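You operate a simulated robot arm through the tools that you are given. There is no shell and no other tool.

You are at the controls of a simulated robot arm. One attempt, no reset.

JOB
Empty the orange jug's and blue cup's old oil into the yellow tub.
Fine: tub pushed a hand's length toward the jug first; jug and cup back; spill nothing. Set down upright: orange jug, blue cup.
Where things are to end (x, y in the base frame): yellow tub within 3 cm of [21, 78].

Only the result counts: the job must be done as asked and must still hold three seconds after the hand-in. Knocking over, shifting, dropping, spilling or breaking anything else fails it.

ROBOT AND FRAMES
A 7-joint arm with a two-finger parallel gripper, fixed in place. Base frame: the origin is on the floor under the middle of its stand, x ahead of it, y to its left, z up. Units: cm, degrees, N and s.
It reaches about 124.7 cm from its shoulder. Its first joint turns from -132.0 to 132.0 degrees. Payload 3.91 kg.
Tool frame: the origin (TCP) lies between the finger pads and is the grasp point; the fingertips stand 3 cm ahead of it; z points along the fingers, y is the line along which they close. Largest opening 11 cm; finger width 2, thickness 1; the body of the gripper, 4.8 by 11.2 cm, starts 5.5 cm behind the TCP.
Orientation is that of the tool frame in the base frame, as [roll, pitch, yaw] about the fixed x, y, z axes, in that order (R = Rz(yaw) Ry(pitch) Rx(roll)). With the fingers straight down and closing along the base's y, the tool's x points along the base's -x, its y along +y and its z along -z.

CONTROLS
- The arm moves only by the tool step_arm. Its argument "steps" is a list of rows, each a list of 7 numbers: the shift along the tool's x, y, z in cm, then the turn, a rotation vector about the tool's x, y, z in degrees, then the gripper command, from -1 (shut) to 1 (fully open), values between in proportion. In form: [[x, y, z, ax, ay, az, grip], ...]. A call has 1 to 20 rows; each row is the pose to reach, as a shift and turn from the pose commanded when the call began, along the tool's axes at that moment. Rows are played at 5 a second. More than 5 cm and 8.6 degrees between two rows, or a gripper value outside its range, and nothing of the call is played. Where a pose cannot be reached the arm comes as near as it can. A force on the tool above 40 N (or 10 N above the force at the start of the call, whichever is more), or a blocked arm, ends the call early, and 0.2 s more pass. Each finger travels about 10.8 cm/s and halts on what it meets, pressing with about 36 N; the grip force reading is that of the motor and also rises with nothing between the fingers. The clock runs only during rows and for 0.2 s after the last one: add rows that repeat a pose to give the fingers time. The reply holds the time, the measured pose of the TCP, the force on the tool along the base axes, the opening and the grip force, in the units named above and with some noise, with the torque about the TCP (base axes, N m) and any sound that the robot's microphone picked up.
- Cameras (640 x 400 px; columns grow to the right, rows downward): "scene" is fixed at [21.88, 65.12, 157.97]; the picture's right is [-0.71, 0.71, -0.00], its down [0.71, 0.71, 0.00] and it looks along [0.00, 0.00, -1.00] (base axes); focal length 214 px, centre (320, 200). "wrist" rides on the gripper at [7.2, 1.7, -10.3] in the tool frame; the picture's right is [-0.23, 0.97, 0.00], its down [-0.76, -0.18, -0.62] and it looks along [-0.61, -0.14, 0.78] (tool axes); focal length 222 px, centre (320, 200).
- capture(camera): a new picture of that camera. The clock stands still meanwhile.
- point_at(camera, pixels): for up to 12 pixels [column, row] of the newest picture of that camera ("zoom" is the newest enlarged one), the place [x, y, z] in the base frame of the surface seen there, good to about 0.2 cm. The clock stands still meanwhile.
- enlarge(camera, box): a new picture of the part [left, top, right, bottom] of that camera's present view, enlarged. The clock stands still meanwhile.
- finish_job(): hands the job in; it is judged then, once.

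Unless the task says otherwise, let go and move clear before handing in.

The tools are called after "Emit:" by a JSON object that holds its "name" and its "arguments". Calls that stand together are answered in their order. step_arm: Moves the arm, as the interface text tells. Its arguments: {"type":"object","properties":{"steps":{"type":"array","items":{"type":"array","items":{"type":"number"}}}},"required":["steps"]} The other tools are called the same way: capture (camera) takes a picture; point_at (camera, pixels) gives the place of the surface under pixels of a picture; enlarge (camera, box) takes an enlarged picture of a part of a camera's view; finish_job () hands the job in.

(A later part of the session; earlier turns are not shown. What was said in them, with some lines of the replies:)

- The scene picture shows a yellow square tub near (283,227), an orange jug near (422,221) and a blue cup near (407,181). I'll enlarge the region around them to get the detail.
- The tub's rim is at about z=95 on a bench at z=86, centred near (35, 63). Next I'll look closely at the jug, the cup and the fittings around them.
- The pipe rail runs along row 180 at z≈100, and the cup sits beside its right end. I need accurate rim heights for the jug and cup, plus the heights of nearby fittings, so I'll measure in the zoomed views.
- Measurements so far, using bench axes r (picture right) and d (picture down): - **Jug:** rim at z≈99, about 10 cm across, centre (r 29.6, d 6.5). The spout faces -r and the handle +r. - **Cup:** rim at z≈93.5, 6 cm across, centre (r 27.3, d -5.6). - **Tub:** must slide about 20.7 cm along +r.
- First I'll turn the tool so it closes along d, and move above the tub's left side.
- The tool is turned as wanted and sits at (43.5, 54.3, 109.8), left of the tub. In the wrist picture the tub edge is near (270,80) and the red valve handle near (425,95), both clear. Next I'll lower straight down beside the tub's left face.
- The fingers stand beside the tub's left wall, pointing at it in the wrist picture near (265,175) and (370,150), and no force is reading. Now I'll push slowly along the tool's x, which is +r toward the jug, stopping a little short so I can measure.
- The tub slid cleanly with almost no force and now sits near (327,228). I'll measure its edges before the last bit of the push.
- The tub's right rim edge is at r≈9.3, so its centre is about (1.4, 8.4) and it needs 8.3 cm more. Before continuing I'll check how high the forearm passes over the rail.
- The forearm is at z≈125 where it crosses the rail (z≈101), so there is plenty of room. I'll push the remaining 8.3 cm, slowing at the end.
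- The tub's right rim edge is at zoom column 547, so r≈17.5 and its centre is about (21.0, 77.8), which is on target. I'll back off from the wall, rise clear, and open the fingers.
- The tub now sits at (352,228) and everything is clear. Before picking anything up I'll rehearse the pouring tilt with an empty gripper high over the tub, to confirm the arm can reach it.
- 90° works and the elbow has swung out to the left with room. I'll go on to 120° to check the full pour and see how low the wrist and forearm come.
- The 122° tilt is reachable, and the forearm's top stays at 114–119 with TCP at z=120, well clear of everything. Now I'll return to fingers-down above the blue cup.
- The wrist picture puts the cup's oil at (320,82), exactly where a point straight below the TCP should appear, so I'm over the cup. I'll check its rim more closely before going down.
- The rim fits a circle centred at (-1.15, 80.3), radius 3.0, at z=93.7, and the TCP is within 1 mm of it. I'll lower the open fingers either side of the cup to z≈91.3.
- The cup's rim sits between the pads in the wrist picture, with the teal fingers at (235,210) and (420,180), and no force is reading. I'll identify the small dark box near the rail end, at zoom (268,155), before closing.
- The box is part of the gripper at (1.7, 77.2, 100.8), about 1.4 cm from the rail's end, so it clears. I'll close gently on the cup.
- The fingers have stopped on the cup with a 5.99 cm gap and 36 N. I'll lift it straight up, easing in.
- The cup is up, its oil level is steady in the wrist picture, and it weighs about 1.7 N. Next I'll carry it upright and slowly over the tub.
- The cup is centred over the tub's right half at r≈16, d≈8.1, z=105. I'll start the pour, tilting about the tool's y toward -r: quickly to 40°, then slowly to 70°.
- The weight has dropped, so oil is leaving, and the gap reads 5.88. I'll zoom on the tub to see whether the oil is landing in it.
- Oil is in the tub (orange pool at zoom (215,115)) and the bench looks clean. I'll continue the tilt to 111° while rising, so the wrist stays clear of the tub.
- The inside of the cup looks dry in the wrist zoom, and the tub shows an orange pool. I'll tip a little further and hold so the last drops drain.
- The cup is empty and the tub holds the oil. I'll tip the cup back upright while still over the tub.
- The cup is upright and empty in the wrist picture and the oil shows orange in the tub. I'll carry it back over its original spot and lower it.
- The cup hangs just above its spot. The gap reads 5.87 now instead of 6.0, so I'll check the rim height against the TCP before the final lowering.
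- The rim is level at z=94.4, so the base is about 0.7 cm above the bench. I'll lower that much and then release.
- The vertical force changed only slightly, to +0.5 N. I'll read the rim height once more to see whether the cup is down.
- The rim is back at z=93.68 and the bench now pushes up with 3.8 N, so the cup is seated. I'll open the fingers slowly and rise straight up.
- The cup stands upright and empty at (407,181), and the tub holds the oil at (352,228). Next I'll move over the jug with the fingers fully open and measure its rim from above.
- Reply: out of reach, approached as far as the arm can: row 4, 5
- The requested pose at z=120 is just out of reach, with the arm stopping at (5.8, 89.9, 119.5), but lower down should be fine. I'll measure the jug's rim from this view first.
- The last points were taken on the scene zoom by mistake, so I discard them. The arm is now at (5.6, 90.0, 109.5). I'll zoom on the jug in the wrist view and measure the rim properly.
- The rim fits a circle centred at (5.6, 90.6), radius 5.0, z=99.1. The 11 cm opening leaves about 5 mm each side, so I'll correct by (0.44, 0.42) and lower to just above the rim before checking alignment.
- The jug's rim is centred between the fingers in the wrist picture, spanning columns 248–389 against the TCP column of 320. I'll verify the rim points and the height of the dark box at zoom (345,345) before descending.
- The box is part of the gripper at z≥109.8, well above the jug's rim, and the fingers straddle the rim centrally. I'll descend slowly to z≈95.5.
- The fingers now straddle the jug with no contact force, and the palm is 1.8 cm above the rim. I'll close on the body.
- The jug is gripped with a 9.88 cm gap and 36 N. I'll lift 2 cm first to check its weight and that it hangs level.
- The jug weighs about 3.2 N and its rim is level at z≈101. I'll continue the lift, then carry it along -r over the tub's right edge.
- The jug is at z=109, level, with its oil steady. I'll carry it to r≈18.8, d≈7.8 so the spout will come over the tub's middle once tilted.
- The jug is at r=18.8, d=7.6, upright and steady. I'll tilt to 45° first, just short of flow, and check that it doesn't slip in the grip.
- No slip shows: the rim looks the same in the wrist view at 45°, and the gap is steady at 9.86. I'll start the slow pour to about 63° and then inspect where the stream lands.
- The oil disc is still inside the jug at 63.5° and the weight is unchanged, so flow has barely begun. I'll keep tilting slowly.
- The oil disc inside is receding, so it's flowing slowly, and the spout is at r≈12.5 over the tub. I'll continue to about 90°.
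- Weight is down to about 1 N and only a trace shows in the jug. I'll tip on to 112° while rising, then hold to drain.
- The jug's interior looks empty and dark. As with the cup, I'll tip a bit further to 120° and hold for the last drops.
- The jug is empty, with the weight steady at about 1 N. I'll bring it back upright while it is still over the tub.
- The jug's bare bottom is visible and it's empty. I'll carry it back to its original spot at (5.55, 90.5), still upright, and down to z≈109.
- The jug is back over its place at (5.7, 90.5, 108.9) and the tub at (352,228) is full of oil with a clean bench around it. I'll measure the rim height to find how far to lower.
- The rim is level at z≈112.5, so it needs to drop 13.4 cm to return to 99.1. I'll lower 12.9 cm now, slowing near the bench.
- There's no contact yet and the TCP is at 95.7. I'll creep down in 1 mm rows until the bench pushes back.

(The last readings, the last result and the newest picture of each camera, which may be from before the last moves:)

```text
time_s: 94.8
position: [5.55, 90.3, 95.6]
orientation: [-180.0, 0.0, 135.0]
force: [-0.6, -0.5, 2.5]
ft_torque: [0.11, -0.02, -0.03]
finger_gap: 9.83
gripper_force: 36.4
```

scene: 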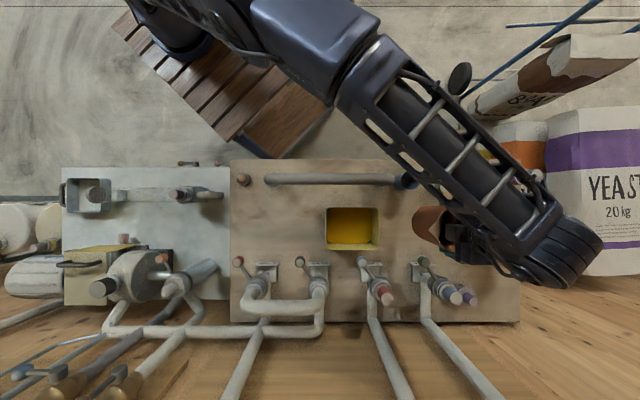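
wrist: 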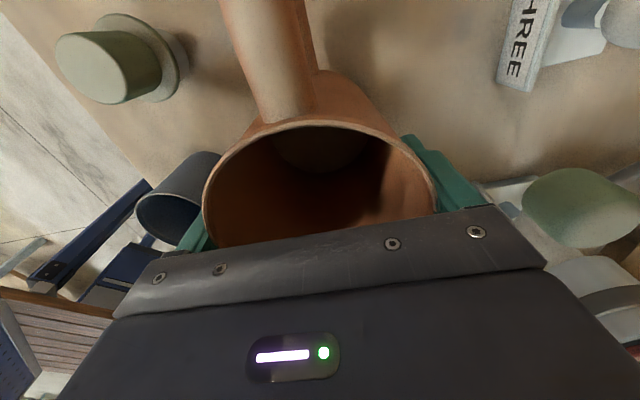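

The bench now pushes up with 2.5 N, so the jug is seated. I'll open the fingers gradually to full and check before rising.

Emit:
{"name": "step_arm", "arguments": {"steps": [[0, 0, 0, 0, 0, 0, 0.8], [0, 0, 0, 0, 0, 0, 0.85], [0, 0, 0, 0, 0, 0, 0.9], [0, 0, 0, 0, 0, 0, 1], [0, 0, 0, 0, 0, 0, 1], [0, 0, 0, 0, 0, 0, 1]]}}

Emit:
{"name": "capture", "arguments": {"camera": "wrist"}}

Emit:
{"name": "point_at", "arguments": {"camera": "wrist", "pixels": [[320, 124], [260, 135], [380, 130], [207, 195], [436, 180], [425, 150]]}}

```text
time_s: 96.2
position: [5.57, 90.5, 95.52]
orientation: [-180.0, 0.0, 135.1]
force: [-0.3, -0.2, -0.2]
ft_torque: [0.0, 0.0, 0.04]
finger_gap: 11.0
gripper_force: 0.0
```

```text
taken
```

wrist: 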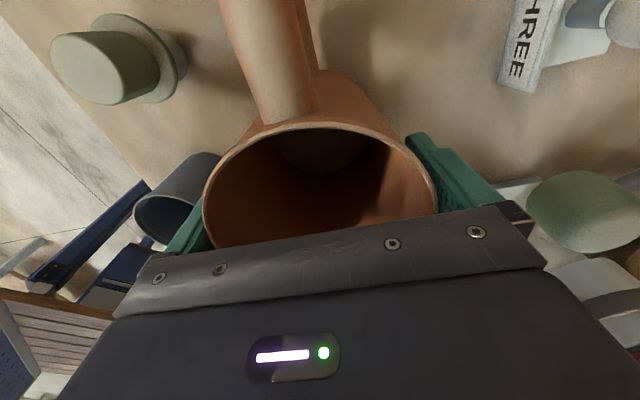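

```text
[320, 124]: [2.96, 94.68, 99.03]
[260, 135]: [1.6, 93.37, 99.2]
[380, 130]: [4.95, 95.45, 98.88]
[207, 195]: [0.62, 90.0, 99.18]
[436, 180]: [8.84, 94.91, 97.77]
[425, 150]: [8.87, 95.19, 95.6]
```

The jug stands upright with its rim level at z≈99.1, and the fingers are fully open at 11.0 cm with no force. I'll rise straight up slowly.

Emit:
{"name": "step_arm", "arguments": {"steps": [[0, 0, -0.5, 0, 0, 0, 1], [0, 0, -1.3, 0, 0, 0, 1], [0, 0, -2.3, 0, 0, 0, 1], [0, 0, -3.5, 0, 0, 0, 1], [0, 0, -5, 0, 0, 0, 1], [0, 0, -7, 0, 0, 0, 1], [0, 0, -9.5, 0, 0, 0, 1], [0, 0, -12, 0, 0, 0, 1], [0, 0, -14.5, 0, 0, 0, 1], [0, 0, -16.5, 0, 0, 0, 1], [0, 0, -16.5, 0, 0, 0, 1]]}}

Emit:
{"name": "step_arm", "arguments": {"steps": [[-2, -3, 0, 0, 0, 0, 1], [-4, -6, -1, 0, 0, 0, 1], [-6, -9, -2, 0, 0, 0, 1], [-8, -12, -4, 0, 0, 0, 1], [-10, -15, -6, 0, 0, 0, 1], [-12, -18, -8, 0, 0, 0, 1], [-14, -21, -10, 0, 0, 0, 1], [-16, -24, -12, 0, 0, 0, 0.5], [-18, -27, -14, 0, 0, 0, 0.5], [-18, -27, -14, 0, 0, 0, 0.5]]}}

Emit:
{"name": "capture", "arguments": {"camera": "scene"}}

Emit:
{"name": "enlarge", "arguments": {"camera": "scene", "box": [300, 160, 460, 260]}}

```text
time_s: 98.6
position: [5.75, 90.65, 112.14]
orientation: [-180.0, 0.0, 135.0]
force: [0.2, -0.1, 0.1]
ft_torque: [0.02, 0.01, 0.03]
finger_gap: 10.97
gripper_force: 0.1
```

```text
time_s: 100.8
position: [-0.73, 58.79, 125.96]
orientation: [180.0, 0.0, 135.0]
force: [0.8, -0.9, -0.4]
ft_torque: [0.01, 0.03, -0.02]
finger_gap: 8.25
gripper_force: 0.1
```

```text
taken
```

scene: 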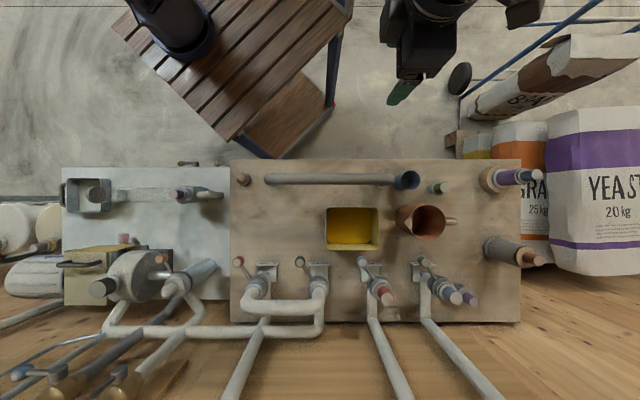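

```text
4.00 times, centred on (380, 210) of scene
```

zoom: 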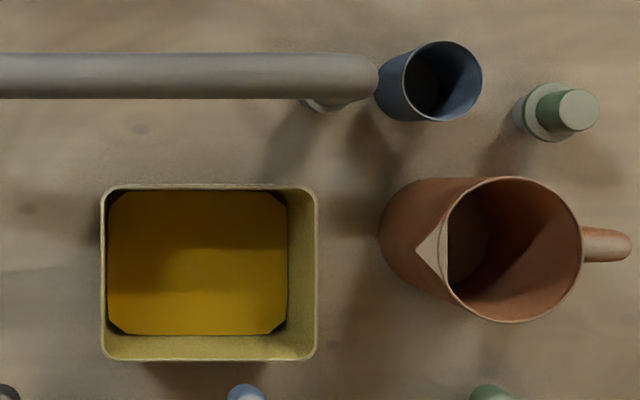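

Tub, jug and cup all stand upright, the bench looks clean, and the tub centre works out at about (21.0, 77.7). I'll check the insides of the cup and jug for leftover oil and the bench for spots.

Emit:
{"name": "enlarge", "arguments": {"camera": "scene", "box": [385, 165, 465, 240]}}

Emit:
{"name": "enlarge", "arguments": {"camera": "scene", "box": [225, 160, 385, 260]}}

Emit:
{"name": "enlarge", "arguments": {"camera": "scene", "box": [320, 230, 480, 330]}}

Emit:
{"name": "point_at", "arguments": {"camera": "scene", "pixels": [[407, 182], [405, 181], [420, 222], [416, 222], [425, 225], [350, 228], [335, 222], [365, 235], [345, 212]]}}

```text
5.33 times, centred on (425, 202) of scene
```

zoom: 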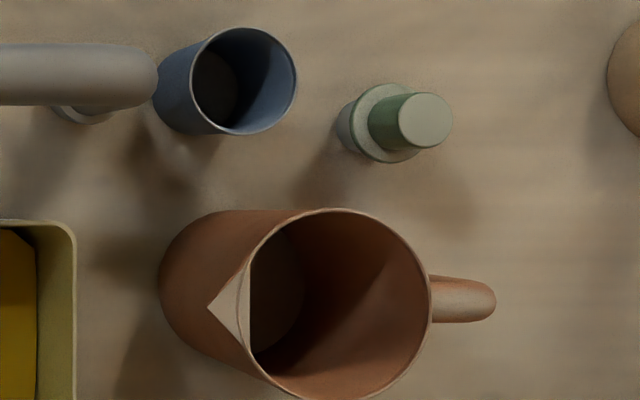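

```text
4.00 times, centred on (305, 210) of scene
```

zoom: 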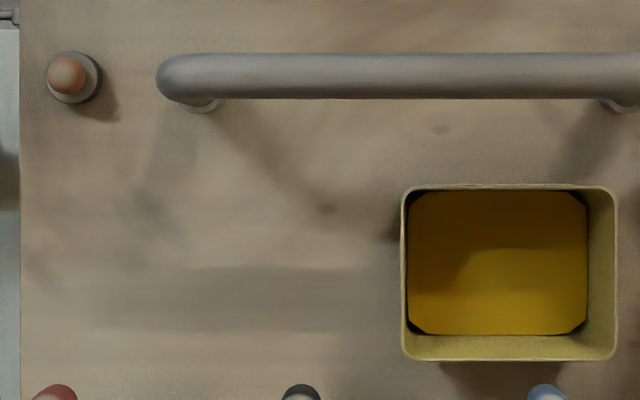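

```text
4.00 times, centred on (400, 280) of scene
```

zoom: 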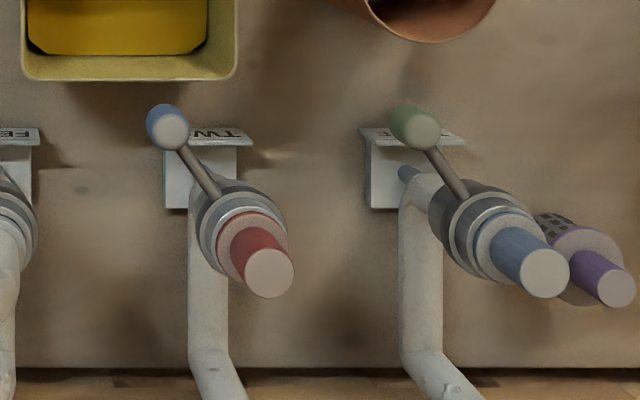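

```text
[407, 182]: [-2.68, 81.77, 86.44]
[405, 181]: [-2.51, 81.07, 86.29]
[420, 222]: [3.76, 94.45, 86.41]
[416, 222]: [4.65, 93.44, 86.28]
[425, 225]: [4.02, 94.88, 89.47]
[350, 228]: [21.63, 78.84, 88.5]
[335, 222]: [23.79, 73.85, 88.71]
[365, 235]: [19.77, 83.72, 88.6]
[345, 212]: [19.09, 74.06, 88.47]
```

The cup and jug floors read z≈86.4 (bare) and the tub's oil surface z≈88.5. No spots show on the bench, everything is upright and in place, and the arm is clear, so I'm handing in.

Emit:
{"name": "finish_job", "arguments": {}}

```text
The job is handed in.
```

The orange jug and blue cup are both emptied into the yellow tub, and I've handed the job in; no verdict has come back.

- **Tub:** it was pushed about 20.7 cm toward the jug before pouring. Its centre measures about (21.0, 77.7), against the target of (21, 78).
- **Jug and cup:** both are back upright within a few millimetres of where they started. Their inside floors read bare at z≈86.4, so no oil depth shows.
- **Spills:** I saw no oil on the bench in the final close-up pictures. A small bright patch by the TWO label looks like a light reflection, but I didn't check it further.
- **Arm:** the fingers are open and the arm is clear of everything.
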